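You operate a simulated robot arm through the tools that you are given. There is no shell and no other tool.

You are at the controls of a simulated robot arm. One attempt, no reset.

## Task
Bin the cream tub's dry rice and put a fresh scoop in.
Fine: lid onto the low bench first; grey bin; one short teal scoop from the wooden tray; tub, scoop and lid back.

Only the result counts: the job must be done as asked and must still hold three seconds after the hand-in. Knocking over, shifting, dropping, spilling or breaking anything else fails it. A push-on lid holds only when it is set on centred and level and pressed home; a screw cap is set on level and turned clockwise until tight.

## Robot
A 7-joint arm with a two-finger parallel gripper, fixed in place. Base frame: the origin is at the foot of the arm, x ahead of it, y to its left, z up; the work surface is at about z = 0.5. Readings come in m, rad, newtons and seconds.
Its first joint turns from -2.897 to 2.897 rad. Payload 4.4 kg.
The tool frame sits at the grasp point between the pads (the TCP): z along the fingers, y along the line on which they close. The tips reach 0.023 m beyond it. The gripper opens to 0.094 m. The fingers are 0.038 m wide and 0.01 m thick; the gripper's body (0.054 by 0.096 m) begins 0.039 m behind the TCP.
Orientation is that of the tool frame in the base frame, as [roll, pitch, yaw] about the fixed x, y, z axes, in that order (R = Rz(yaw) Ry(pitch) Rx(roll)). With the fingers straight down and closing along the base's y, the tool's x points along the base's -x, its y along +y and its z along -z.

## Interface
- The arm moves only by the tool move_arm. Its argument "deltas" is a list that holds one entry, the list of rows, each a list of 7 numbers: the turn, a rotation vector about the tool's x, y, z in rad, then the shift along the tool's x, y, z in m, then the opening, from 0 (shut) to 1 (fully open). In form: [[[wx, wy, wz, dx, dy, dz, gripper], ...]]. A call has 1 to 20 rows; each row is the pose to reach, as a shift and turn from the pose commanded when the call began, along the tool's axes at that moment. A row lasts 0.2 s, in which the tool goes at most 0.05 m and 0.15 rad; a call with a longer step from one row to the next is refused whole, and so is a gripper value outside its range. Where a pose cannot be reached the arm comes as near as it can. A force on the tool above 90 N (or 10 N above the force at the start of the call, whichever is more), or a blocked arm, ends the call early, and 0.2 s more pass. Each finger travels about 0.072 m/s and halts on what it meets, pressing with about 33 N; the grip force reading is that of the motor and also rises with nothing between the fingers. The clock runs only during rows and for 0.2 s after the last one: add rows that repeat a pose to give the fingers time. The reply holds the time, the measured pose of the TCP, the force on the tool along the base axes, the opening and the grip force, in the units named above and with some noise, with the torque about the TCP (base axes, N m) and any sound that the robot's microphone picked up.
- Cameras (640 x 400 px; columns grow to the right, rows downward): "scene" is fixed at [0.3993, -0.6515, 1.2348]; the picture's right is [0.66, -0.75, 0.00], its down [-0.45, -0.39, -0.80] and it looks along [0.60, 0.53, -0.60] (base axes); focal length 297 px, centre (320, 200). "wrist" rides on the gripper at [0.086, 0.016, -0.074] in the tool frame; the picture's right is [-0.18, 0.98, 0.00], its down [-0.58, -0.11, -0.81] and it looks along [-0.79, -0.15, 0.59] (tool axes); focal length 243 px, centre (320, 200). There is no depth. A picture from a camera that has moved, and an enlarged one, comes with that camera's place and axes in the base frame and with its lens.
- snapshot(camera): a new picture of that camera. No time passes.
- zoom(camera, box): a new picture of the part [left, top, right, bottom] of that camera's present view, enlarged. No time passes.
- finish_job(): hands the job in; it is judged then, once.

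Nothing tells you positions but the pictures and the camera data. Unless the task says otherwise, let go and move clear before handing in.

The tools are called after "Request:" as a command line: name --argument value ..., lists and objects as JSON in quotes. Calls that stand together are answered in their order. move_arm: Moves the arm, as the interface text tells. Its arguments: {"type":"object","properties":{"deltas":{"type":"array","items":{"type":"array","items":{"type":"array","items":{"type":"number"}}}}},"required":["deltas"]} The other tools are called the same way: snapshot (camera) takes a picture; zoom (camera, box) takes an enlarged picture of a part of a camera's view; finish_job () hands the job in.

At the start:

```text
time_s: 0.0
position: [0.7761, -0.0824, 1.0104]
orientation: [-3.141, 0.0, 3.141]
wrist_force: [0.9, 0.1, 0.6]
ft_torque: [0.0, 0.05, 0.02]
width: 0.0938
grip_force: 0.1
```

scene: 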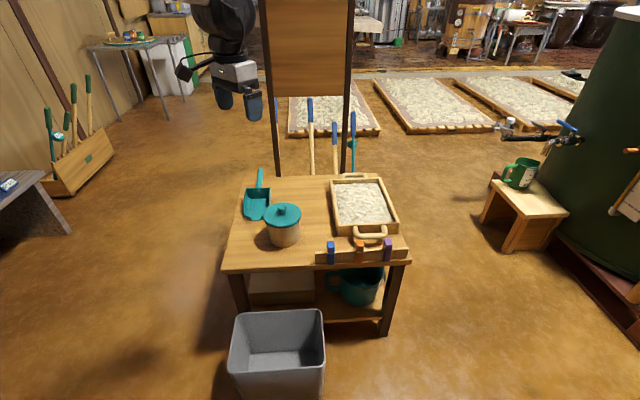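
wrist: 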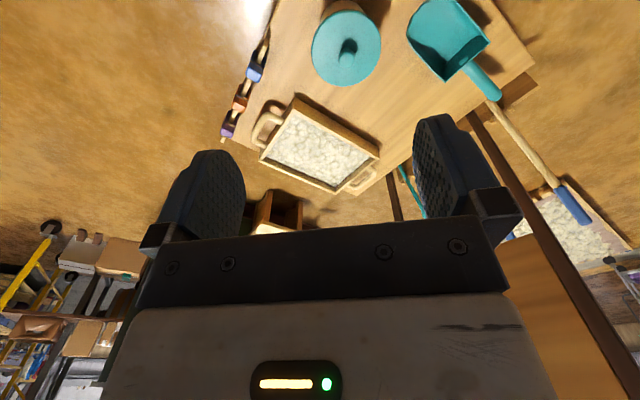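

I see a workbench with a cream tub with a teal lid, a teal scoop lying on the bench, a wooden tray of rice, and a grey bin in front of it. I'll take closer looks before moving.

Request:
zoom --camera "scene" --box '[210, 150, 430, 290]'

Request:
zoom --camera "scene" --box '[210, 250, 430, 400]'

Request:
zoom --camera "wrist" --box '[200, 0, 560, 220]'

Request:
zoom --camera "scene" --box '[440, 100, 640, 280]'

Request:
zoom --camera "scene" --box '[0, 60, 220, 250]'

```text
2.86 times, centred on (320, 220) of scene
camera zoom: at [0.3993, -0.6515, 1.2348], right [0.66, -0.75, 0.0], down [-0.45, -0.39, -0.8], along [0.6, 0.53, -0.6], focal length 849 px, centre (320, 143)
```

zoom: 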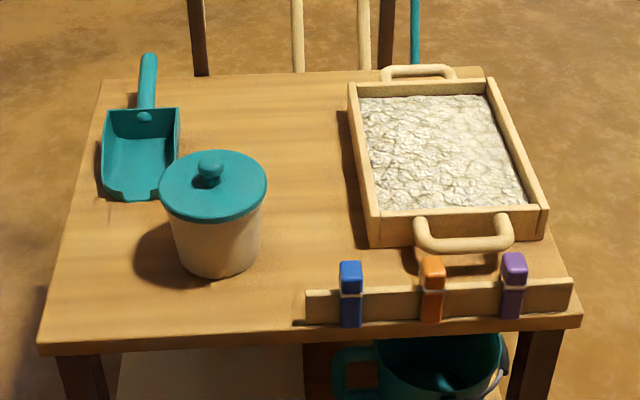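

```text
2.67 times, centred on (320, 325) of scene
camera zoom: at [0.3993, -0.6515, 1.2348], right [0.66, -0.75, 0.0], down [-0.45, -0.39, -0.8], along [0.6, 0.53, -0.6], focal length 792 px, centre (320, -133)
```

zoom: 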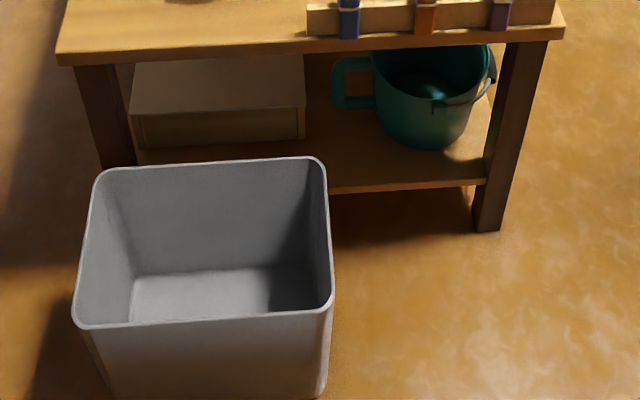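

```text
1.78 times, centred on (380, 110) of wrist
camera zoom: at [0.6887, -0.0645, 1.0841], right [0.18, 0.98, 0.0], down [0.58, -0.11, 0.81], along [0.79, -0.15, -0.59], focal length 431 px, centre (213, 360)
```

zoom: 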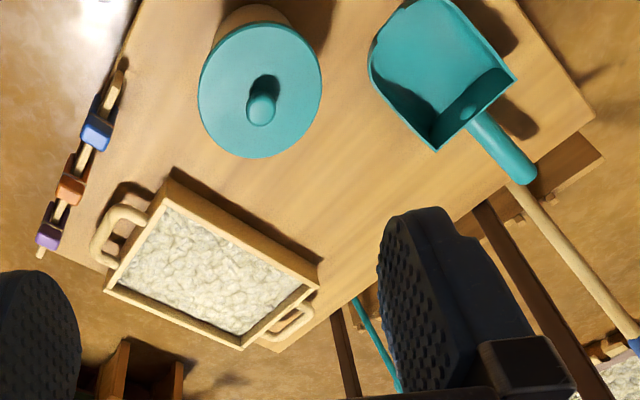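

```text
2.22 times, centred on (540, 190) of scene
camera zoom: at [0.3993, -0.6515, 1.2348], right [0.66, -0.75, 0.0], down [-0.45, -0.39, -0.8], along [0.6, 0.53, -0.6], focal length 660 px, centre (-169, 222)
```

zoom: 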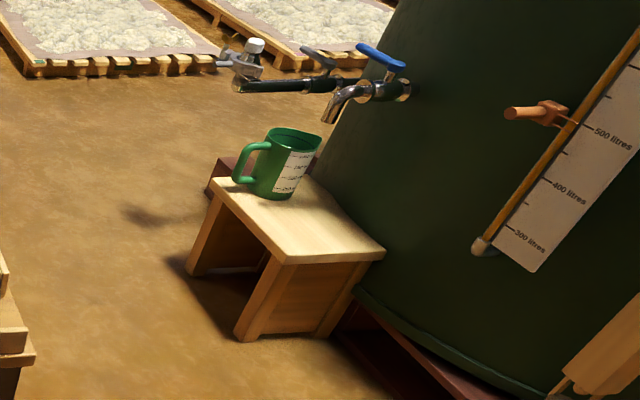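

```text
2.11 times, centred on (110, 155) of scene
camera zoom: at [0.3993, -0.6515, 1.2348], right [0.66, -0.75, 0.0], down [-0.45, -0.39, -0.8], along [0.6, 0.53, -0.6], focal length 625 px, centre (762, 295)
```

zoom: 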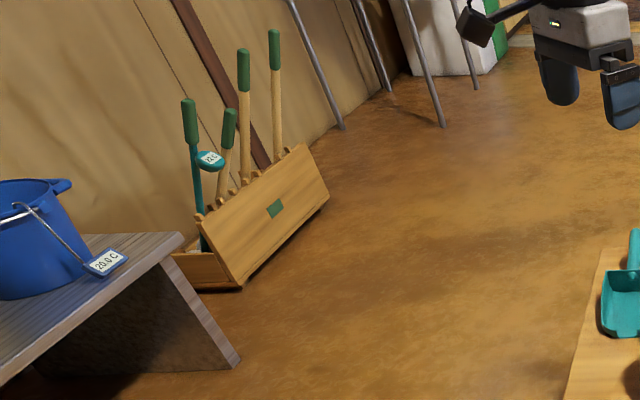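

The bench top sits at z≈0.5, rotated about 45° from the base axes. The lidded tub is near (0.88, -0.06), the scoop lies beyond it and the tray is at about 1.2 m. I'll take closer looks at the details before moving.

Request:
zoom --camera "scene" --box '[230, 165, 310, 255]'

Request:
zoom --camera "scene" --box '[315, 165, 415, 270]'

Request:
zoom --camera "wrist" --box '[280, 0, 420, 90]'

Request:
zoom --camera "wrist" --box '[390, 0, 530, 110]'

Request:
zoom --camera "wrist" --box '[210, 90, 390, 210]'

```text
4.44 times, centred on (270, 210) of scene
camera zoom: at [0.3993, -0.6515, 1.2348], right [0.66, -0.75, 0.0], down [-0.45, -0.39, -0.8], along [0.6, 0.53, -0.6], focal length 1320 px, centre (542, 156)
```

zoom: 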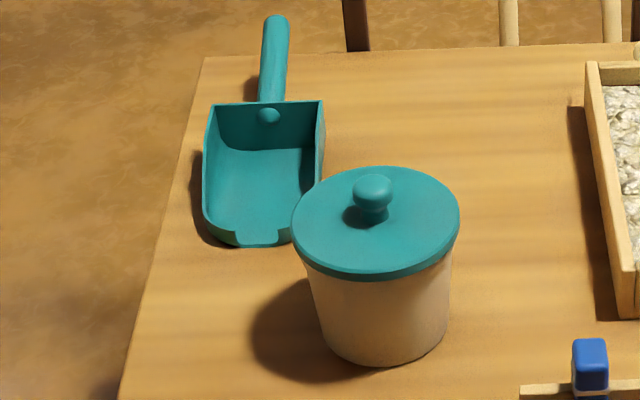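

```text
3.81 times, centred on (365, 218) of scene
camera zoom: at [0.3993, -0.6515, 1.2348], right [0.66, -0.75, 0.0], down [-0.45, -0.39, -0.8], along [0.6, 0.53, -0.6], focal length 1132 px, centre (149, 133)
```

zoom: 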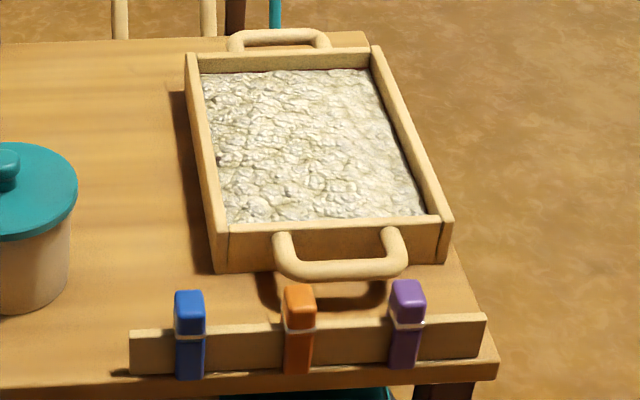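

```text
4.44 times, centred on (350, 45) of wrist
camera zoom: at [0.6887, -0.0645, 1.0841], right [0.18, 0.98, 0.0], down [0.58, -0.11, 0.81], along [0.79, -0.15, -0.59], focal length 1078 px, centre (187, 889)
```

zoom: 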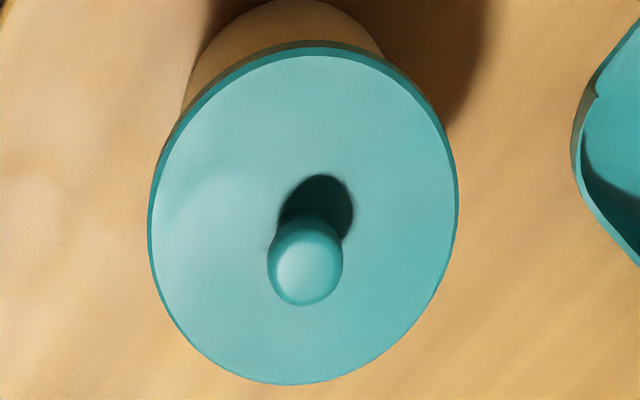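

```text
3.64 times, centred on (460, 55) of wrist
camera zoom: at [0.6887, -0.0645, 1.0841], right [0.18, 0.98, 0.0], down [0.58, -0.11, 0.81], along [0.79, -0.15, -0.59], focal length 882 px, centre (-189, 727)
```

zoom: 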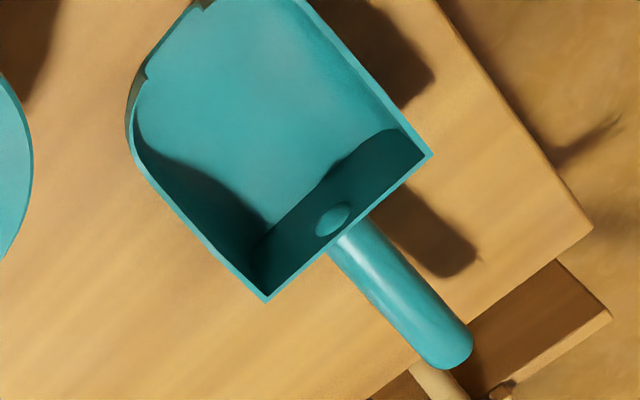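

```text
3.33 times, centred on (300, 150) of wrist
camera zoom: at [0.6887, -0.0645, 1.0841], right [0.18, 0.98, 0.0], down [0.58, -0.11, 0.81], along [0.79, -0.15, -0.59], focal length 809 px, centre (387, 367)
```

zoom: 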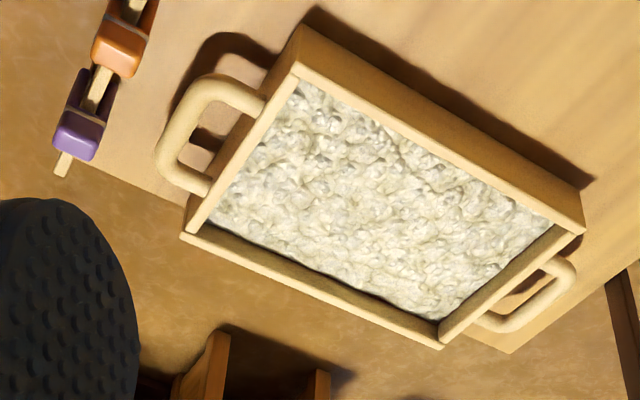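

The lid has a ball knob about 3 cm wide near (0.8875, -0.056, 0.635). The tub is wider than the gripper opens, so I'll have to hold it by its rim later. First I'll move above the knob.

Request:
move_arm --deltas '[[[0, 0, 0, -0.014, 0.0033, 0.0325, 1], [0, 0, 0, -0.028, 0.0066, 0.065, 1], [0, 0, 0, -0.042, 0.0099, 0.0975, 1], [0, 0, 0, -0.0557, 0.0132, 0.13, 1], [0, 0, 0, -0.07, 0.0165, 0.1625, 1], [0, 0, 0, -0.0835, 0.0198, 0.195, 1], [0, 0, 0, -0.0975, 0.0231, 0.2275, 1], [0, 0, 0, -0.1114, 0.0264, 0.26, 1], [0, 0, 0, -0.1114, 0.0264, 0.26, 1]]]'

Request:
snapshot --camera "wrist"

Request:
snapshot --camera "scene"

```text
time_s: 2.0
position: [0.8891, -0.0556, 0.7504]
orientation: [3.141, 0.0, 3.141]
wrist_force: [-1.1, 0.3, 0.2]
ft_torque: [-0.01, -0.03, 0.0]
width: 0.0937
grip_force: 0.0
```

```text
taken
camera wrist: at [0.8019, -0.0382, 0.8245], right [0.18, 0.98, 0.0], down [0.58, -0.11, 0.81], along [0.79, -0.15, -0.59], focal length 243 px, centre (320, 200)
```

wrist: 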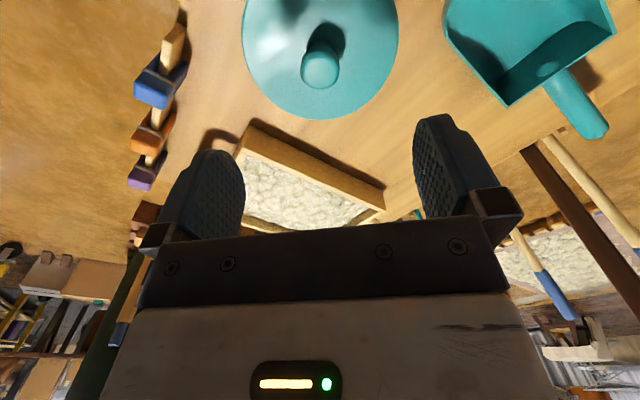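

```text
taken
```

scene: 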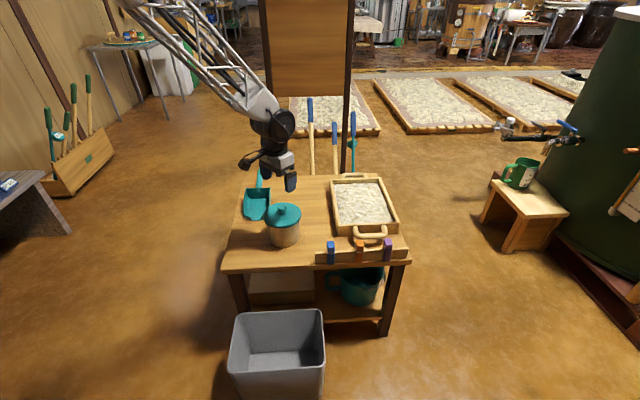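

The knob lines up with the gripper axis. I'll lower over it, close and then check.

Request:
move_arm --deltas '[[[0, 0, 0, 0, 0, 0.03, 1], [0, 0, 0, 0, 0, 0.06, 1], [0, 0, 0, 0, 0, 0.09, 1], [0, 0, 0, 0, 0, 0.105, 1], [0, 0, 0, 0, 0, 0.115, 1], [0, 0, 0, 0, 0, 0.115, 0.5], [0, 0, 0, 0, 0, 0.115, 0.2], [0, 0, 0, 0, 0, 0.115, 0.0], [0, 0, 0, 0, 0, 0.115, 0.0]]]'

Request:
snapshot --camera "wrist"

Request:
zoom --camera "scene" --box '[230, 145, 330, 255]'

```text
time_s: 4.0
position: [0.8877, -0.0562, 0.6342]
orientation: [-3.141, 0.0, -3.14]
wrist_force: [1.1, -4.1, 16.5]
ft_torque: [-0.14, -0.15, 0.0]
width: 0.0285
grip_force: 32.7
```

```text
taken
camera wrist: at [0.8006, -0.0384, 0.7096], right [0.18, 0.98, 0.0], down [0.58, -0.11, 0.81], along [0.79, -0.15, -0.59], focal length 243 px, centre (320, 200)
```

wrist: 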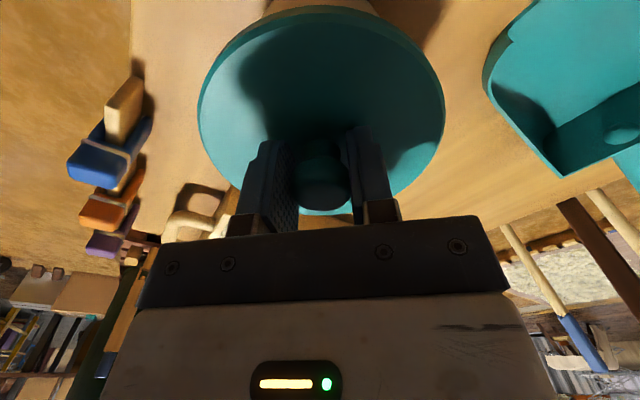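

```text
3.64 times, centred on (280, 200) of scene
camera zoom: at [0.3993, -0.6515, 1.2348], right [0.66, -0.75, 0.0], down [-0.45, -0.39, -0.8], along [0.6, 0.53, -0.6], focal length 1080 px, centre (466, 200)
```

zoom: 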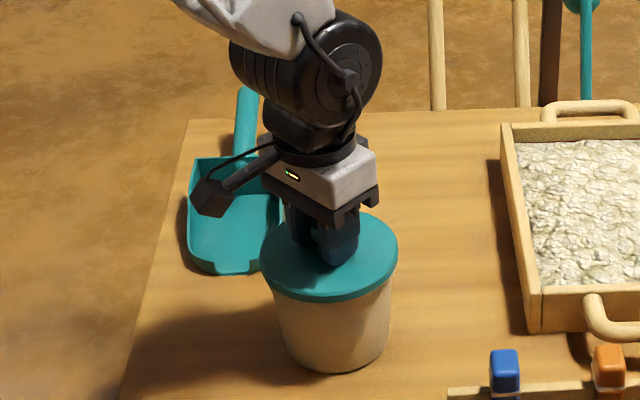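

I have the knob, with a width of 0.0285. I'll lift gently to see whether the lid pulls straight off.

Request:
move_arm --deltas '[[[0, 0, 0, 0, 0, -0.002, 0], [0, 0, 0, 0, 0, -0.004, 0], [0, 0, 0, 0, 0, -0.006, 0], [0, 0, 0, 0, 0, -0.008, 0]]]'

Request:
zoom --camera "scene" --box '[230, 145, 330, 255]'

```text
time_s: 5.0
position: [0.8859, -0.0548, 0.6417]
orientation: [3.141, -0.001, 3.142]
wrist_force: [-0.1, -0.1, -0.9]
ft_torque: [0.0, 0.01, 0.02]
width: 0.0285
grip_force: 32.9
```

```text
3.64 times, centred on (280, 200) of scene
camera zoom: at [0.3993, -0.6515, 1.2348], right [0.66, -0.75, 0.0], down [-0.45, -0.39, -0.8], along [0.6, 0.53, -0.6], focal length 1080 px, centre (466, 200)
```

zoom: 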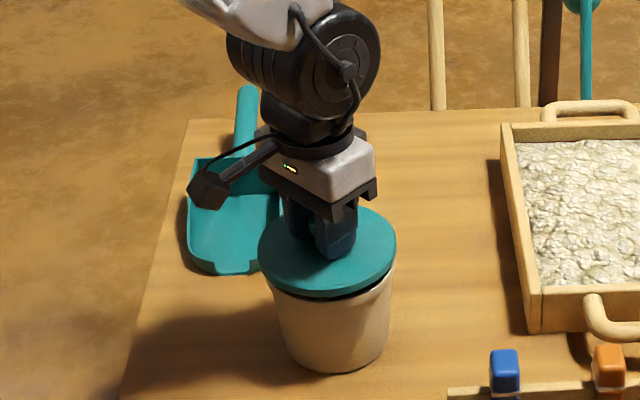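

The lid came off freely, so it is a push-on or loose lid. I'll lift higher and look inside the tub.

Request:
move_arm --deltas '[[[0, 0, 0, 0, 0, -0.02, 0], [0, 0, 0, 0, 0, -0.05, 0], [0, 0, 0, 0, 0, -0.08, 0], [0, 0, 0, 0, 0, -0.11, 0], [0, 0, 0, 0, 0, -0.11, 0]]]'

Request:
snapshot --camera "wrist"

Request:
zoom --camera "scene" --box '[230, 145, 330, 255]'

```text
time_s: 6.2
position: [0.8885, -0.0554, 0.7511]
orientation: [-3.141, 0.0, 3.14]
wrist_force: [0.6, -0.3, 0.0]
ft_torque: [-0.02, -0.01, -0.01]
width: 0.0286
grip_force: 32.9
```

```text
taken
camera wrist: at [0.8018, -0.0361, 0.8265], right [0.18, 0.98, 0.0], down [0.58, -0.11, 0.81], along [0.79, -0.15, -0.59], focal length 243 px, centre (320, 200)
```

wrist: 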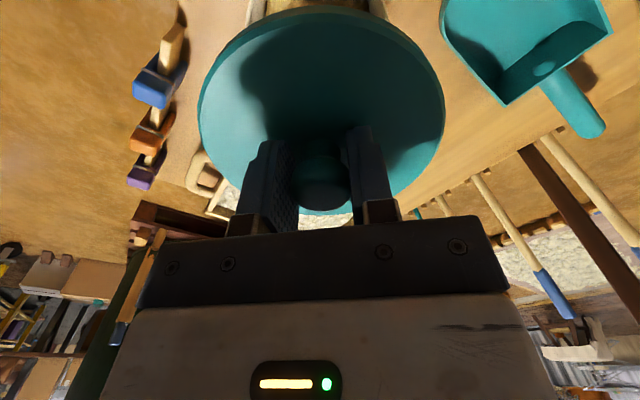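

```text
3.64 times, centred on (280, 200) of scene
camera zoom: at [0.3993, -0.6515, 1.2348], right [0.66, -0.75, 0.0], down [-0.45, -0.39, -0.8], along [0.6, 0.53, -0.6], focal length 1080 px, centre (466, 200)
```

zoom: 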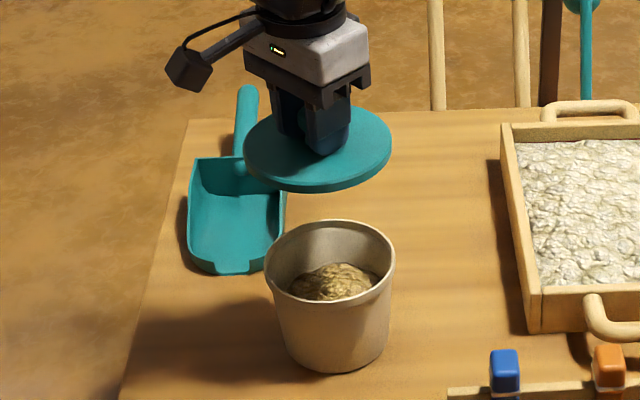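

The tub is open, with brownish dry rice about halfway up. I'll zoom in on the tub to get the exact rim geometry.

Request:
zoom --camera "scene" --box '[260, 190, 310, 255]'

Request:
zoom --camera "wrist" --box '[420, 0, 640, 140]'

```text
6.15 times, centred on (285, 222) of scene
camera zoom: at [0.3993, -0.6515, 1.2348], right [0.66, -0.75, 0.0], down [-0.45, -0.39, -0.8], along [0.6, 0.53, -0.6], focal length 1828 px, centre (535, 62)
```

zoom: 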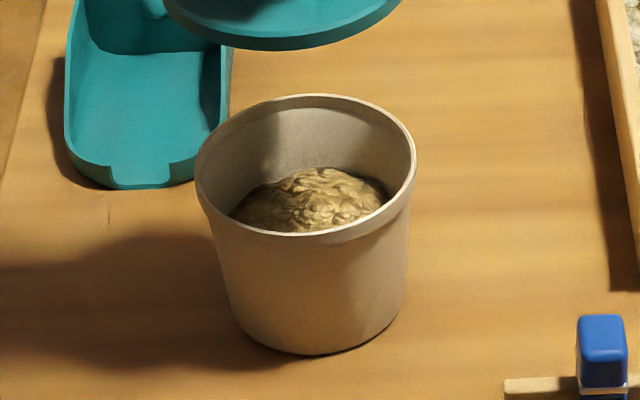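

```text
2.86 times, centred on (530, 70) of wrist
camera zoom: at [0.8018, -0.0361, 0.8265], right [0.18, 0.98, 0.0], down [0.58, -0.11, 0.81], along [0.79, -0.15, -0.59], focal length 693 px, centre (-280, 571)
```

zoom: 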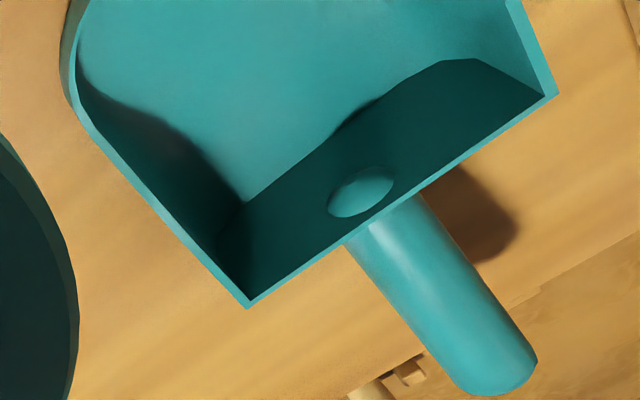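

The tub axis is near (0.887, -0.056), with the rim at z≈0.594 and about 0.12 m across. I'll carry the lid to the free front-left corner of the bench, around (0.764, -0.017).

Request:
move_arm --deltas '[[[0, 0, 0, 0.025, 0.0076, 0.01, 0], [0, 0, 0, 0.05, 0.0152, 0.03, 0], [0, 0, 0, 0.075, 0.0228, 0.055, 0], [0, 0, 0, 0.1, 0.0304, 0.08, 0], [0, 0, 0, 0.1245, 0.038, 0.11, 0], [0, 0, 0, 0.1245, 0.038, 0.14, 0], [0, 0, 0, 0.1245, 0.038, 0.165, 0], [0, 0, 0, 0.1245, 0.038, 0.18, 0], [0, 0, 0, 0.1245, 0.038, 0.18, 0]]]'

Request:
zoom --camera "scene" --box '[210, 145, 330, 285]'

Request:
snapshot --camera "wrist"

```text
time_s: 8.2
position: [0.7615, -0.0185, 0.5738]
orientation: [-3.141, 0.0, 3.141]
wrist_force: [-0.5, 0.8, -1.1]
ft_torque: [0.01, -0.01, -0.01]
width: 0.0286
grip_force: 32.7
```

```text
2.86 times, centred on (270, 215) of scene
camera zoom: at [0.3993, -0.6515, 1.2348], right [0.66, -0.75, 0.0], down [-0.45, -0.39, -0.8], along [0.6, 0.53, -0.6], focal length 849 px, centre (463, 157)
```

zoom: 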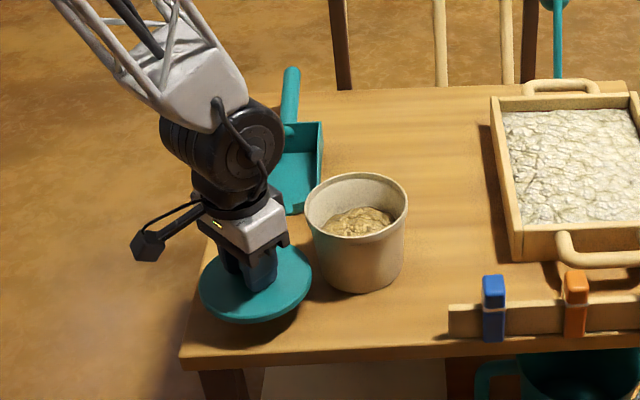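

```text
taken
camera wrist: at [0.6748, -0.0003, 0.6487], right [0.18, 0.98, 0.0], down [0.58, -0.11, 0.81], along [0.79, -0.15, -0.59], focal length 243 px, centre (320, 200)
```

wrist: 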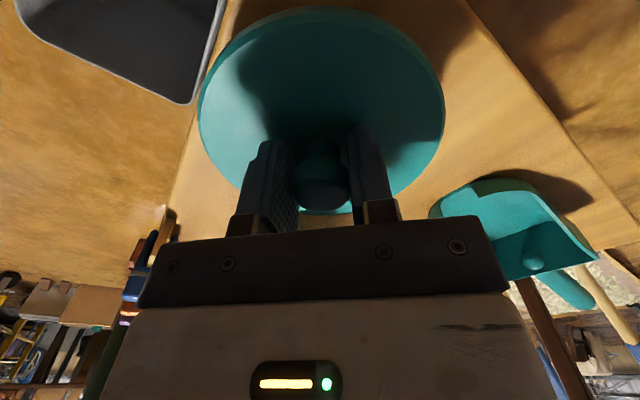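

The lid hovers over the free corner with room on all sides. I'll lower it step by step until I feel contact.

Request:
move_arm --deltas '[[[0, 0, 0, -0.003, -0.002, 0.01, 0], [0, 0, 0, -0.003, -0.002, 0.018, 0]]]'

Request:
move_arm --deltas '[[[0, 0, 0, 0, 0, 0.004, 0], [0, 0, 0, 0, 0, 0.004, 0]]]'

Request:
move_arm --deltas '[[[0, 0, 0, 0, 0, 0.003, 0], [0, 0, 0, 0, 0, 0.003, 0]]]'

```text
time_s: 8.8
position: [0.7647, -0.0197, 0.5549]
orientation: [3.141, 0.0, -3.141]
wrist_force: [-0.6, 0.8, -1.1]
ft_torque: [0.02, -0.02, 0.0]
width: 0.0285
grip_force: 33.5
```

```text
time_s: 9.4
position: [0.7647, -0.0203, 0.5501]
orientation: [-3.141, -0.003, -3.14]
wrist_force: [0.1, -0.1, -0.4]
ft_torque: [0.01, -0.01, 0.0]
width: 0.0283
grip_force: 32.8
```

```text
time_s: 10.0
position: [0.7649, -0.0197, 0.5477]
orientation: [-3.141, 0.001, -3.14]
wrist_force: [0.1, 0.5, -0.4]
ft_torque: [0.03, 0.0, 0.02]
width: 0.0282
grip_force: 33.1
```

Request:
move_arm --deltas '[[[0, 0, 0, 0, 0, 0.002, 0], [0, 0, 0, 0, 0, 0.002, 0]]]'

Request:
zoom --camera "scene" --box '[220, 200, 300, 270]'

```text
time_s: 10.6
position: [0.7652, -0.0197, 0.5441]
orientation: [-3.141, -0.002, 3.141]
wrist_force: [-0.6, 0.0, -1.8]
ft_torque: [0.0, 0.03, 0.0]
width: 0.0286
grip_force: 32.7
```

```text
5.71 times, centred on (260, 235) of scene
camera zoom: at [0.3993, -0.6515, 1.2348], right [0.66, -0.75, 0.0], down [-0.45, -0.39, -0.8], along [0.6, 0.53, -0.6], focal length 1698 px, centre (663, 0)
```

zoom: 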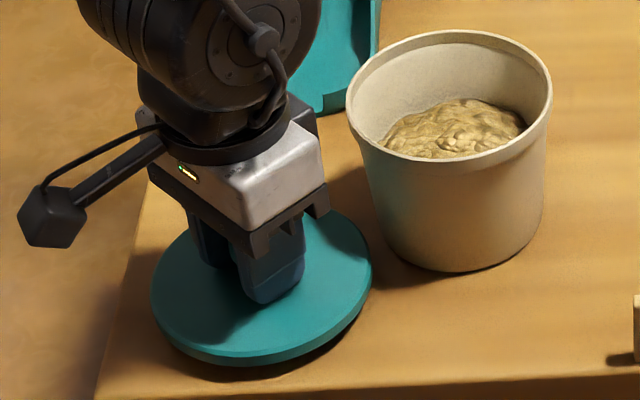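

Request:
move_arm --deltas '[[[0, 0, 0, 0, 0, 0.002, 0], [0, 0, 0, 0, 0, 0.002, 0]]]'

Request:
move_arm --deltas '[[[0, 0, 0, 0, 0, 0.002, 0], [0, 0, 0, 0, 0, 0.002, 0]]]'

Request:
move_arm --deltas '[[[0, 0, 0, 0, 0, 0.002, 0], [0, 0, 0, 0, 0, 0.002, 0]]]'

```text
time_s: 11.2
position: [0.7662, -0.0209, 0.5447]
orientation: [-3.141, 0.003, 3.141]
wrist_force: [-11.6, 3.9, 39.9]
ft_torque: [0.04, 0.33, 0.0]
width: 0.0286
grip_force: 32.8
```

```text
time_s: 11.7
position: [0.7671, -0.02, 0.5442]
orientation: [3.141, 0.004, 3.14]
wrist_force: [0.3, -0.9, 12.3]
ft_torque: [0.01, 0.1, 0.0]
width: 0.0286
grip_force: 33.1
stopped in row 2: the force on the tool passed its limit at 92 N (the readings are from after the stop); the commanded pose is now the measured one
```

```text
time_s: 12.3
position: [0.7672, -0.0196, 0.5446]
orientation: [-3.141, 0.005, -3.141]
wrist_force: [-26.6, -0.8, 80.6]
ft_torque: [-0.07, 1.1, -0.04]
width: 0.0285
grip_force: 33.3
```

The lid is on the bench, with contact at TCP z≈0.5445. I'll relieve the pressure, release it and rise.

Request:
move_arm --deltas '[[[0, 0, 0, 0, 0, -0.002, 0], [0, 0, 0, 0, 0, -0.002, 0.3], [0, 0, 0, 0, 0, -0.002, 0.7], [0, 0, 0, 0, 0, -0.002, 1], [0, 0, 0, 0, 0, -0.002, 1]]]'

Request:
move_arm --deltas '[[[0, 0, 0, 0, 0, -0.02, 1], [0, 0, 0, 0, 0, -0.05, 1], [0, 0, 0, 0, 0, -0.09, 1], [0, 0, 0, 0, 0, -0.13, 1], [0, 0, 0, 0, 0, -0.17, 1], [0, 0, 0, 0, 0, -0.2, 1]]]'

Request:
snapshot --camera "wrist"

Request:
zoom --camera "scene" --box '[220, 145, 340, 285]'

```text
time_s: 13.5
position: [0.7681, -0.0185, 0.5438]
orientation: [3.141, 0.003, 3.14]
wrist_force: [1.1, 2.0, 48.0]
ft_torque: [-0.12, 0.07, -0.02]
width: 0.0829
grip_force: 0.0
```

```text
time_s: 14.9
position: [0.7645, -0.0203, 0.7449]
orientation: [-3.142, 0.002, -3.141]
wrist_force: [-1.3, 0.7, -0.4]
ft_torque: [0.0, -0.02, -0.02]
width: 0.0939
grip_force: 0.0
```

```text
taken
camera wrist: at [0.6782, -0.0017, 0.8189], right [0.18, 0.98, 0.0], down [0.58, -0.11, 0.81], along [0.79, -0.15, -0.59], focal length 243 px, centre (320, 200)
```

wrist: 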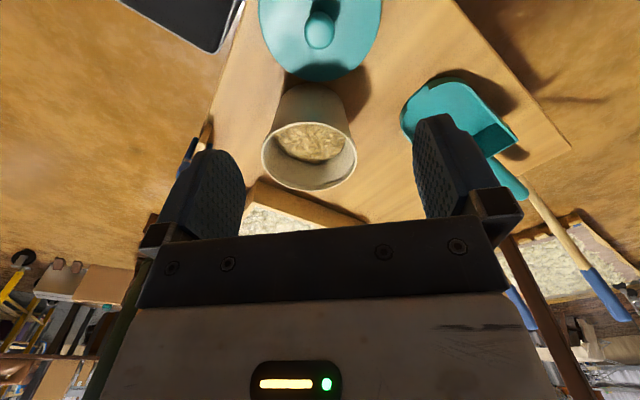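

```text
2.86 times, centred on (280, 215) of scene
camera zoom: at [0.3993, -0.6515, 1.2348], right [0.66, -0.75, 0.0], down [-0.45, -0.39, -0.8], along [0.6, 0.53, -0.6], focal length 849 px, centre (434, 157)
```

zoom: 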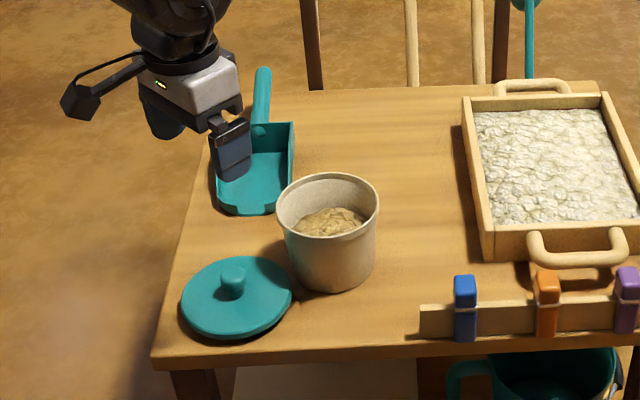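

The lid rests safely on the bench. Before gripping the tub, I'll rehearse the pour with empty fingers, moving over the bin and rolling the hand about the x axis to check it can be reached.

Request:
move_arm --deltas '[[[0, 0, 0, 0.01, -0.03, -0.005, 1], [0, 0, 0, 0.02, -0.06, -0.01, 1], [0, 0, 0, 0.03, -0.1, -0.01, 1], [0, 0, 0, 0.045, -0.14, -0.01, 1], [0, 0, 0, 0.06, -0.18, -0.005, 1], [0, 0, 0, 0.0745, -0.22, 0, 1], [0, 0, 0, 0.0745, -0.23, 0, 1]]]'

Request:
move_arm --deltas '[[[0.15, 0, 0, 0, 0, 0, 1], [0.3, 0, 0, 0, 0, 0, 1], [0.45, 0, 0, 0, 0, 0, 1], [0.6, 0, 0, 0, 0, 0, 1], [0.75, 0, 0, 0, 0, 0, 1], [0.9, 0, 0, 0, 0, 0, 1], [1.05, 0, 0, 0, 0, 0, 1], [1.2, 0, 0, 0, 0, 0, 1], [1.35, 0, 0, 0, 0, 0, 1], [1.5, 0, 0, 0, 0, 0, 1], [1.65, 0, 0, 0, 0, 0, 1], [1.8, 0, 0, 0, 0, 0, 1], [1.95, 0, 0, 0, 0, 0, 1], [2.1, 0, 0, 0, 0, 0, 1], [2.25, 0, 0, 0, 0, 0, 1], [2.25, 0, 0, 0, 0, 0, 1]]]'

Request:
snapshot --camera "scene"

```text
time_s: 16.5
position: [0.6914, -0.2504, 0.744]
orientation: [-3.141, 0.003, 3.141]
wrist_force: [-0.3, -0.2, -0.1]
ft_torque: [0.0, 0.04, -0.01]
width: 0.0943
grip_force: 0.1
```

```text
time_s: 19.9
position: [0.6919, -0.2513, 0.7438]
orientation: [-0.992, 0.001, 3.141]
wrist_force: [1.6, -0.9, 0.2]
ft_torque: [0.03, -0.02, -0.02]
width: 0.0939
grip_force: 0.0
out of reach, approached as far as the arm can: row 15, 16
```

```text
taken
```

scene: 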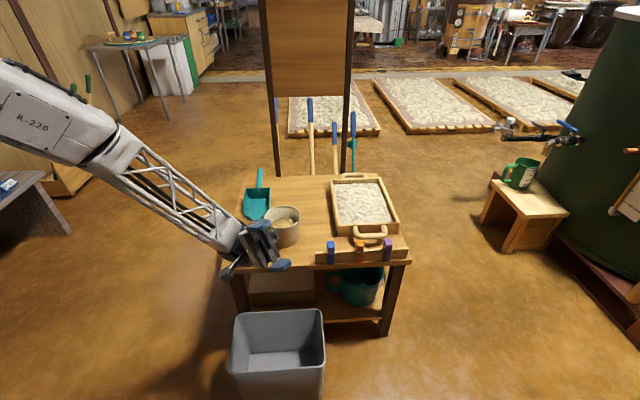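

The hand reaches about 123° of roll over the bin, which is enough to empty the tub. I'll roll back upright.

Request:
move_arm --deltas '[[[-0.15, 0, 0, 0, 0, 0, 1], [-0.3, 0, 0, 0, 0, 0, 1], [-0.45, 0, 0, 0, 0, 0, 1], [-0.6, 0, 0, 0, 0, 0, 1], [-0.75, 0, 0, 0, 0, 0, 1], [-0.9, 0, 0, 0, 0, 0, 1], [-1.05, 0, 0, 0, 0, 0, 1], [-1.2, 0, 0, 0, 0, 0, 1], [-1.35, 0, 0, 0, 0, 0, 1], [-1.5, 0, 0, 0, 0, 0, 1], [-1.65, 0, 0, 0, 0, 0, 1], [-1.8, 0, 0, 0, 0, 0, 1], [-1.95, 0, 0, 0, 0, 0, 1], [-2.1, 0, 0, 0, 0, 0, 1], [-2.15, 0, 0, 0, 0, 0, 1], [-2.15, 0, 0, 0, 0, 0, 1]]]'

```text
time_s: 23.3
position: [0.6913, -0.2497, 0.7439]
orientation: [3.141, 0.0, 3.142]
wrist_force: [0.5, 0.2, -0.3]
ft_torque: [0.01, -0.04, 0.01]
width: 0.0939
grip_force: 0.0
```

The hand is upright again. Before gripping, I'll zoom in on the tub's rim band and rice level.

Request:
zoom --camera "scene" --box '[262, 200, 308, 250]'

Request:
snapshot --camera "wrist"

```text
8.00 times, centred on (285, 225) of scene
camera zoom: at [0.3993, -0.6515, 1.2348], right [0.66, -0.75, 0.0], down [-0.45, -0.39, -0.8], along [0.6, 0.53, -0.6], focal length 2377 px, centre (600, 0)
```

zoom: 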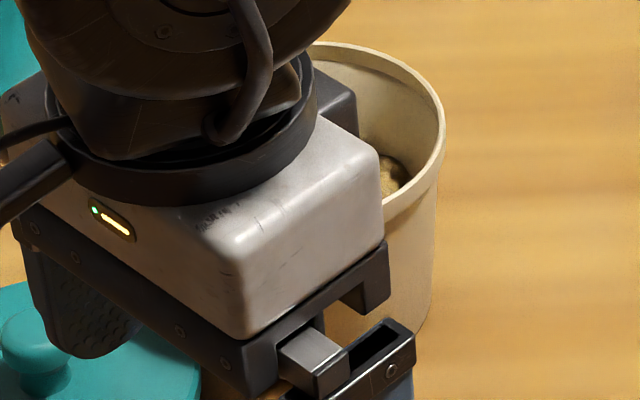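

```text
taken
camera wrist: at [0.6048, -0.2323, 0.8176], right [0.18, 0.98, 0.0], down [0.58, -0.11, 0.81], along [0.79, -0.15, -0.59], focal length 243 px, centre (320, 200)
```

wrist: 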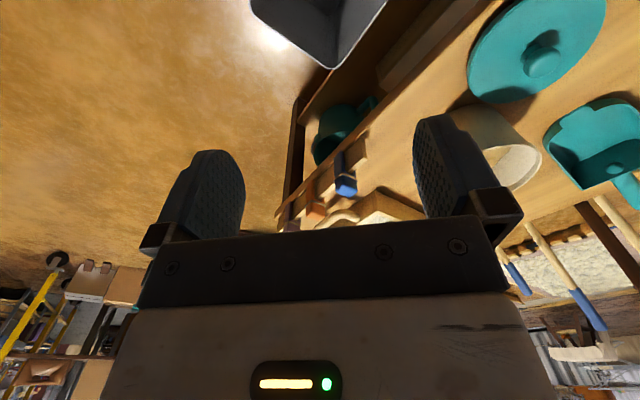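

Request:
move_arm --deltas '[[[0, 0, 0, -0.033, 0.0227, 0, 1], [0, 0, 0, -0.066, 0.0453, 0, 0.8], [0, 0, 0, -0.098, 0.068, 0, 0.6], [0, 0, 0, -0.131, 0.0907, 0.01, 0.4], [0, 0, 0, -0.164, 0.1133, 0.02, 0.4], [-0.047, 0, 0, -0.196, 0.136, 0.03, 0.4], [-0.094, 0, 0, -0.196, 0.136, 0.04, 0.4], [-0.094, 0, 0, -0.196, 0.136, 0.04, 0.4]]]'

Request:
snapshot --camera "wrist"

Request:
zoom --camera "scene" --box '[240, 170, 330, 250]'

```text
time_s: 25.1
position: [0.8864, -0.1126, 0.7049]
orientation: [3.047, 0.002, -3.14]
wrist_force: [0.3, 0.8, 0.4]
ft_torque: [-0.04, -0.01, -0.01]
width: 0.0375
grip_force: 0.1
```

```text
taken
camera wrist: at [0.8003, -0.102, 0.7802], right [0.18, 0.98, 0.09], down [0.58, -0.18, 0.79], along [0.79, -0.09, -0.6], focal length 243 px, centre (320, 200)
```

wrist: 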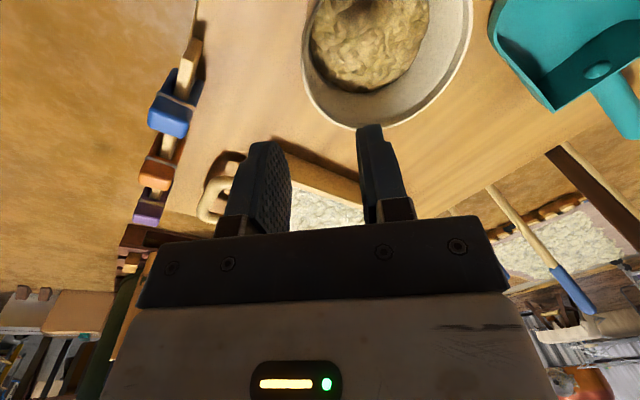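

```text
5.00 times, centred on (285, 210) of scene
camera zoom: at [0.3993, -0.6515, 1.2348], right [0.66, -0.75, 0.0], down [-0.45, -0.39, -0.8], along [0.6, 0.53, -0.6], focal length 1485 px, centre (495, 150)
```

zoom: 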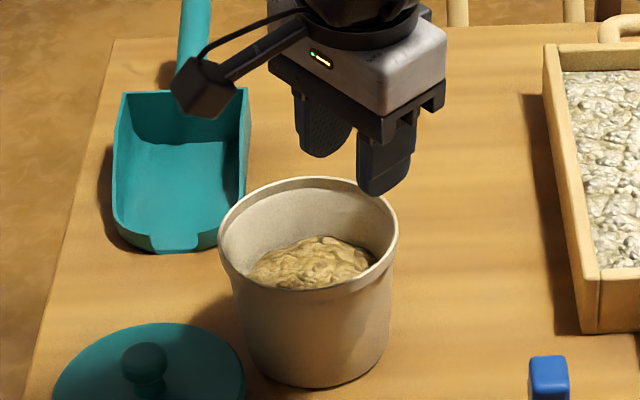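

The open fingers are over the near wall of the tub. I'll lower until the tips are just above the rim and check the alignment.

Request:
move_arm --deltas '[[[0, 0, 0, -0.0005, -0.0025, 0.0265, 0.4], [0, 0, 0, -0.001, -0.005, 0.053, 0.4], [0, 0, 0, -0.0015, -0.0075, 0.0796, 0.4], [0, 0, 0, -0.0015, -0.0075, 0.0796, 0.4]]]'

Request:
snapshot --camera "wrist"

Request:
zoom --camera "scene" --box '[260, 195, 310, 250]'

```text
time_s: 26.1
position: [0.8897, -0.1143, 0.6253]
orientation: [3.047, 0.004, 3.14]
wrist_force: [0.4, 0.2, -0.7]
ft_torque: [0.0, 0.02, -0.02]
width: 0.0374
grip_force: 0.0
```

```text
taken
camera wrist: at [0.8028, -0.1033, 0.6997], right [0.18, 0.98, 0.09], down [0.58, -0.18, 0.79], along [0.79, -0.09, -0.6], focal length 243 px, centre (320, 200)
```

wrist: 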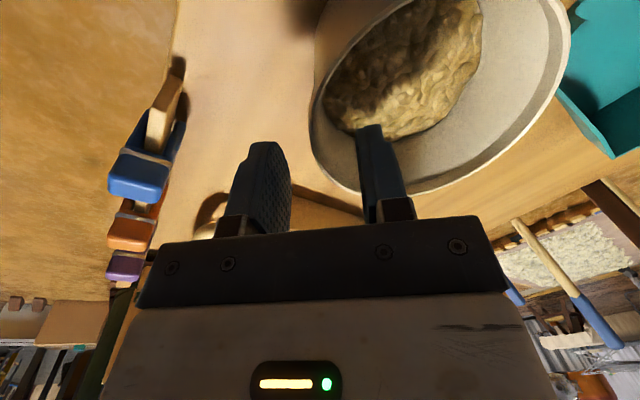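

```text
7.27 times, centred on (285, 222) of scene
camera zoom: at [0.3993, -0.6515, 1.2348], right [0.66, -0.75, 0.0], down [-0.45, -0.39, -0.8], along [0.6, 0.53, -0.6], focal length 2160 px, centre (574, 36)
```

zoom: 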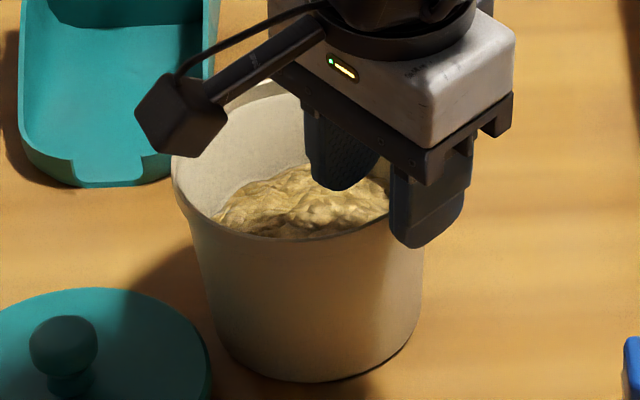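

The rim sits between the fingers, centred. I'll lower to grip depth and then close gradually.

Request:
move_arm --deltas '[[[0, 0, 0, 0, -0.0008, 0.014, 0.4], [0, 0, 0, 0, -0.0016, 0.028, 0.4], [0, 0, 0, 0, -0.0025, 0.043, 0.4], [0, 0, 0, 0, -0.0025, 0.043, 0.4]]]'

Request:
zoom --camera "scene" --box '[260, 195, 310, 250]'

Request:
snapshot --camera "wrist"

```text
time_s: 27.1
position: [0.8891, -0.1135, 0.5816]
orientation: [3.049, 0.002, -3.14]
wrist_force: [0.6, 0.1, -0.1]
ft_torque: [-0.01, -0.02, 0.02]
width: 0.0377
grip_force: 0.2
```

```text
7.27 times, centred on (285, 222) of scene
camera zoom: at [0.3993, -0.6515, 1.2348], right [0.66, -0.75, 0.0], down [-0.45, -0.39, -0.8], along [0.6, 0.53, -0.6], focal length 2160 px, centre (574, 36)
```

zoom: 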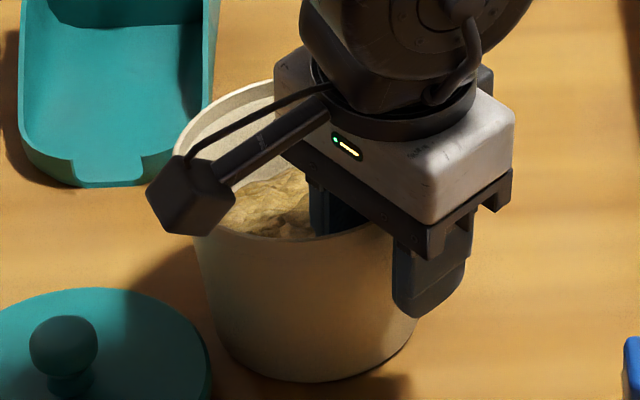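

```text
taken
camera wrist: at [0.8029, -0.1019, 0.6574], right [0.18, 0.98, 0.09], down [0.58, -0.18, 0.79], along [0.79, -0.09, -0.6], focal length 243 px, centre (320, 200)
```

wrist: 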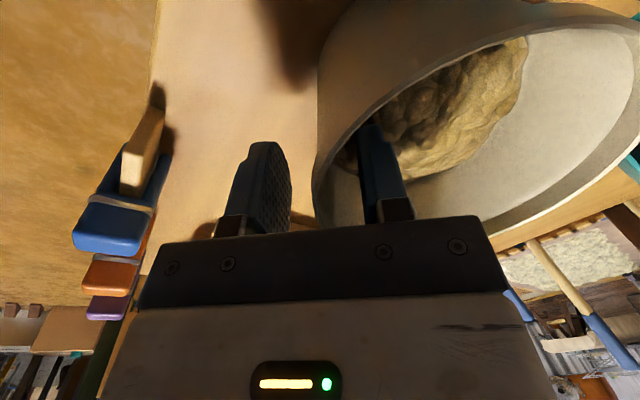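

Request:
move_arm --deltas '[[[0, 0, 0, 0, 0, 0, 0.3], [0, 0, 0, 0, 0, 0, 0.22], [0, 0, 0, 0, 0, 0, 0.15], [0, 0, 0, 0, 0, 0, 0.1], [0, 0, 0, 0, 0, 0, 0.05], [0, 0, 0, 0, 0, 0, 0], [0, 0, 0, 0, 0, 0, 0]]]'

Request:
snapshot --camera "wrist"

Request:
zoom --camera "scene" --box '[260, 195, 310, 250]'

```text
time_s: 28.7
position: [0.8898, -0.1126, 0.5821]
orientation: [3.045, 0.002, 3.14]
wrist_force: [-1.4, 1.1, 2.1]
ft_torque: [0.21, -0.15, 0.12]
width: 0.0126
grip_force: 33.3
```

```text
taken
camera wrist: at [0.8029, -0.1019, 0.6576], right [0.18, 0.98, 0.09], down [0.58, -0.18, 0.79], along [0.79, -0.09, -0.6], focal length 243 px, centre (320, 200)
```

wrist: 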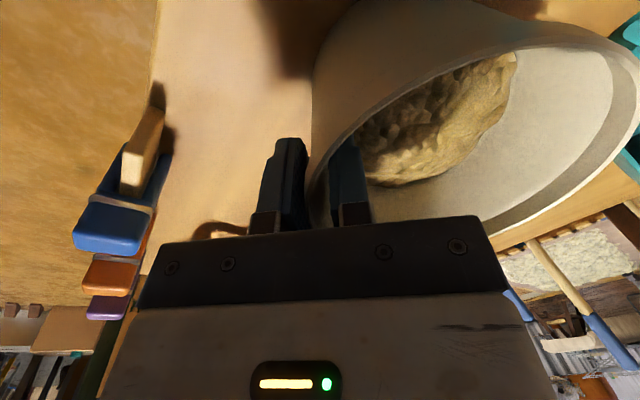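

```text
7.27 times, centred on (285, 222) of scene
camera zoom: at [0.3993, -0.6515, 1.2348], right [0.66, -0.75, 0.0], down [-0.45, -0.39, -0.8], along [0.6, 0.53, -0.6], focal length 2160 px, centre (574, 36)
```

zoom: 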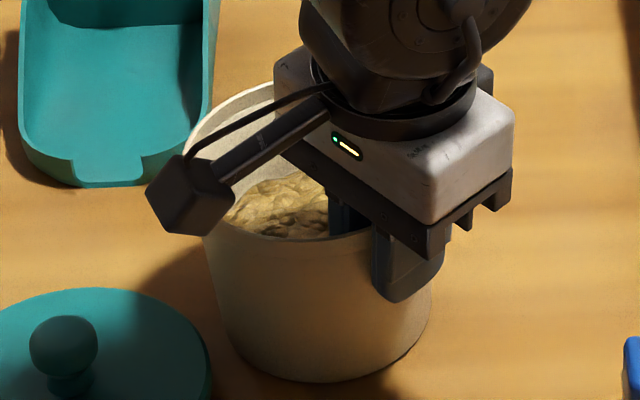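

The grip is closed on the wall, 0.0126 wide at full force. The tub shifted a few mm toward the fingers as they closed, which I'll correct when I put it back. Lifting a little first.

Request:
move_arm --deltas '[[[0, 0, 0, 0, 0.0005, -0.005, 0], [0, 0, 0, 0, 0.001, -0.01, 0], [0, 0, 0, 0, 0.0019, -0.02, 0], [0, 0, 0, 0, 0.0019, -0.02, 0]]]'

Request:
zoom --camera "scene" --box '[250, 185, 320, 255]'

```text
time_s: 29.7
position: [0.8884, -0.1128, 0.6015]
orientation: [3.048, 0.002, -3.141]
wrist_force: [-0.8, 1.1, -3.9]
ft_torque: [-0.18, 0.08, 0.0]
width: 0.0125
grip_force: 33.3
```

```text
5.71 times, centred on (285, 220) of scene
camera zoom: at [0.3993, -0.6515, 1.2348], right [0.66, -0.75, 0.0], down [-0.45, -0.39, -0.8], along [0.6, 0.53, -0.6], focal length 1698 px, centre (520, 86)
```

zoom: 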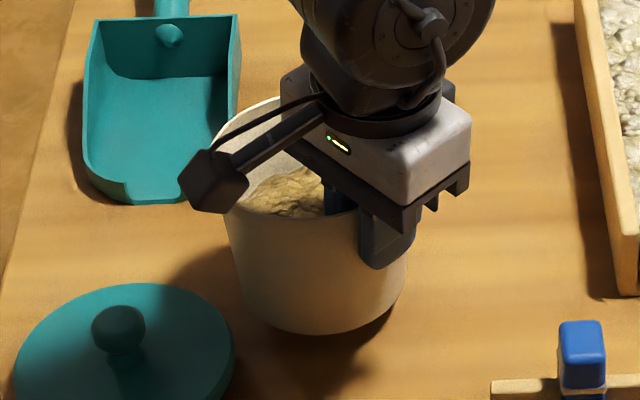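

The tub lifts cleanly, about 4 N. I'll raise it and carry it level over the bin.

Request:
move_arm --deltas '[[[0, 0, 0, 0, 0.0026, -0.0279, 0], [0, 0, 0, 0, 0.0066, -0.0697, 0], [0, 0, 0, 0, 0.0105, -0.1115, 0], [0, 0, 0, 0.005, 0.0101, -0.1397, 0], [0, 0, 0, 0.025, -0.0041, -0.141, 0], [0, 0, 0, 0.05, -0.0213, -0.1427, 0], [0, 0, 0, 0.075, -0.0386, -0.1443, 0], [0, 0, 0, 0.1, -0.0558, -0.1459, 0], [0, 0, 0, 0.125, -0.073, -0.1475, 0], [0, 0, 0, 0.15, -0.0902, -0.1492, 0], [0, 0, 0, 0.175, -0.1075, -0.1508, 0], [0, 0, 0, 0.19, -0.1178, -0.1518, 0], [0, 0, 0, 0.198, -0.1233, -0.1523, 0], [0, 0, 0, 0.198, -0.1233, -0.1523, 0]]]'

Request:
snapshot --camera "scene"

Request:
snapshot --camera "wrist"

```text
time_s: 32.7
position: [0.6909, -0.2485, 0.7402]
orientation: [3.046, 0.002, 3.141]
wrist_force: [-0.7, 0.4, -3.6]
ft_torque: [-0.23, -0.01, 0.01]
width: 0.0127
grip_force: 33.2
```

```text
taken
```

scene: 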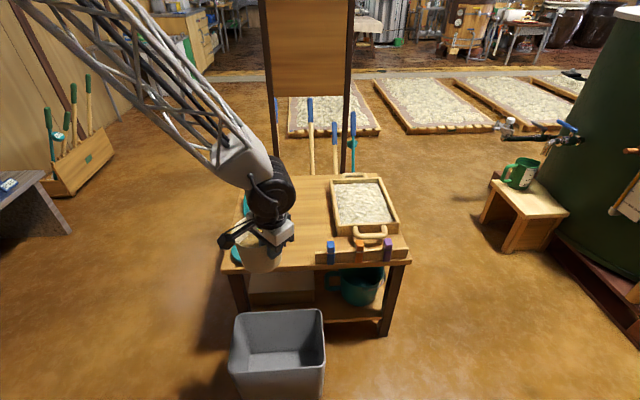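

```text
taken
camera wrist: at [0.6029, -0.2379, 0.8162], right [0.18, 0.98, 0.09], down [0.58, -0.18, 0.79], along [0.79, -0.09, -0.6], focal length 243 px, centre (320, 200)
```

wrist: 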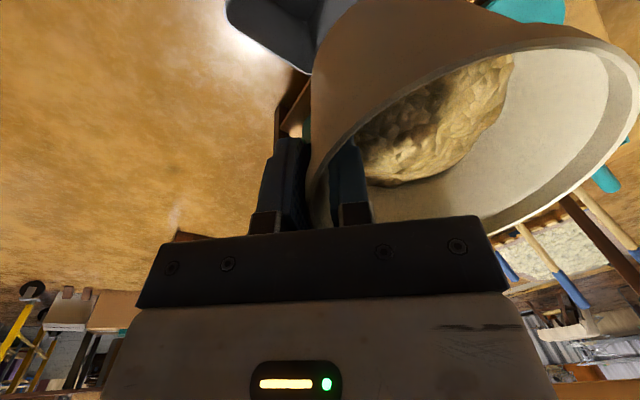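

The tub is over the bin, with its near edge at about (0.69, -0.19). I'll drop slightly and tip it gradually.

Request:
move_arm --deltas '[[[0, 0, 0, 0, -0.009, 0.014, 0], [0, 0, 0, 0, -0.018, 0.028, 0], [0, 0, 0, 0, -0.027, 0.043, 0], [0.1, 0, 0, 0, -0.0355, 0.0569, 0], [0.2, 0, 0, 0, -0.0355, 0.0569, 0], [0.3, 0, 0, 0, -0.0355, 0.0569, 0], [0.4, 0, 0, 0, -0.0355, 0.0569, 0], [0.5, 0, 0, 0, -0.0355, 0.0569, 0], [0.6, 0, 0, 0, -0.0355, 0.0569, 0], [0.7, 0, 0, 0, -0.0355, 0.0569, 0], [0.8, 0, 0, 0, -0.0355, 0.0569, 0], [0.9, 0, 0, 0, -0.0355, 0.0569, 0]]]'

Request:
zoom --camera "scene" --box '[200, 180, 360, 400]'

Request:
snapshot --camera "wrist"

```text
time_s: 35.3
position: [0.6921, -0.281, 0.6807]
orientation: [-2.335, 0.002, 3.142]
wrist_force: [-0.6, -0.1, -4.5]
ft_torque: [0.0, 0.02, 0.0]
width: 0.0124
grip_force: 33.1
```

```text
1.82 times, centred on (280, 290) of scene
camera zoom: at [0.3993, -0.6515, 1.2348], right [0.66, -0.75, 0.0], down [-0.45, -0.39, -0.8], along [0.6, 0.53, -0.6], focal length 540 px, centre (393, 36)
```

zoom: 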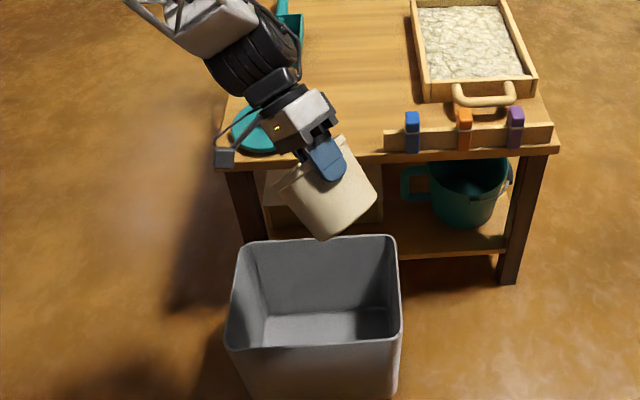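

```text
taken
camera wrist: at [0.6047, -0.2127, 0.7208], right [0.19, 0.68, -0.71], down [0.58, 0.51, 0.64], along [0.79, -0.53, -0.3], focal length 243 px, centre (320, 200)
```

wrist: 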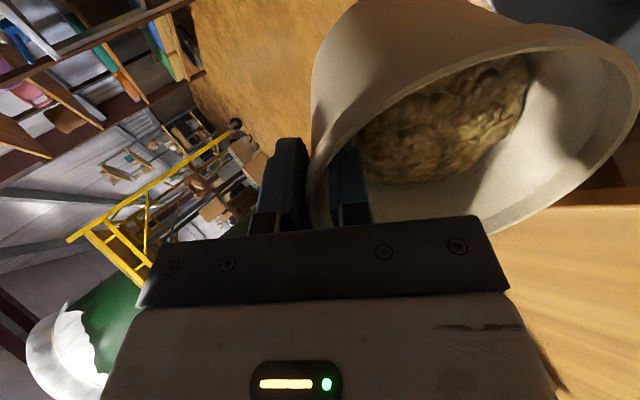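

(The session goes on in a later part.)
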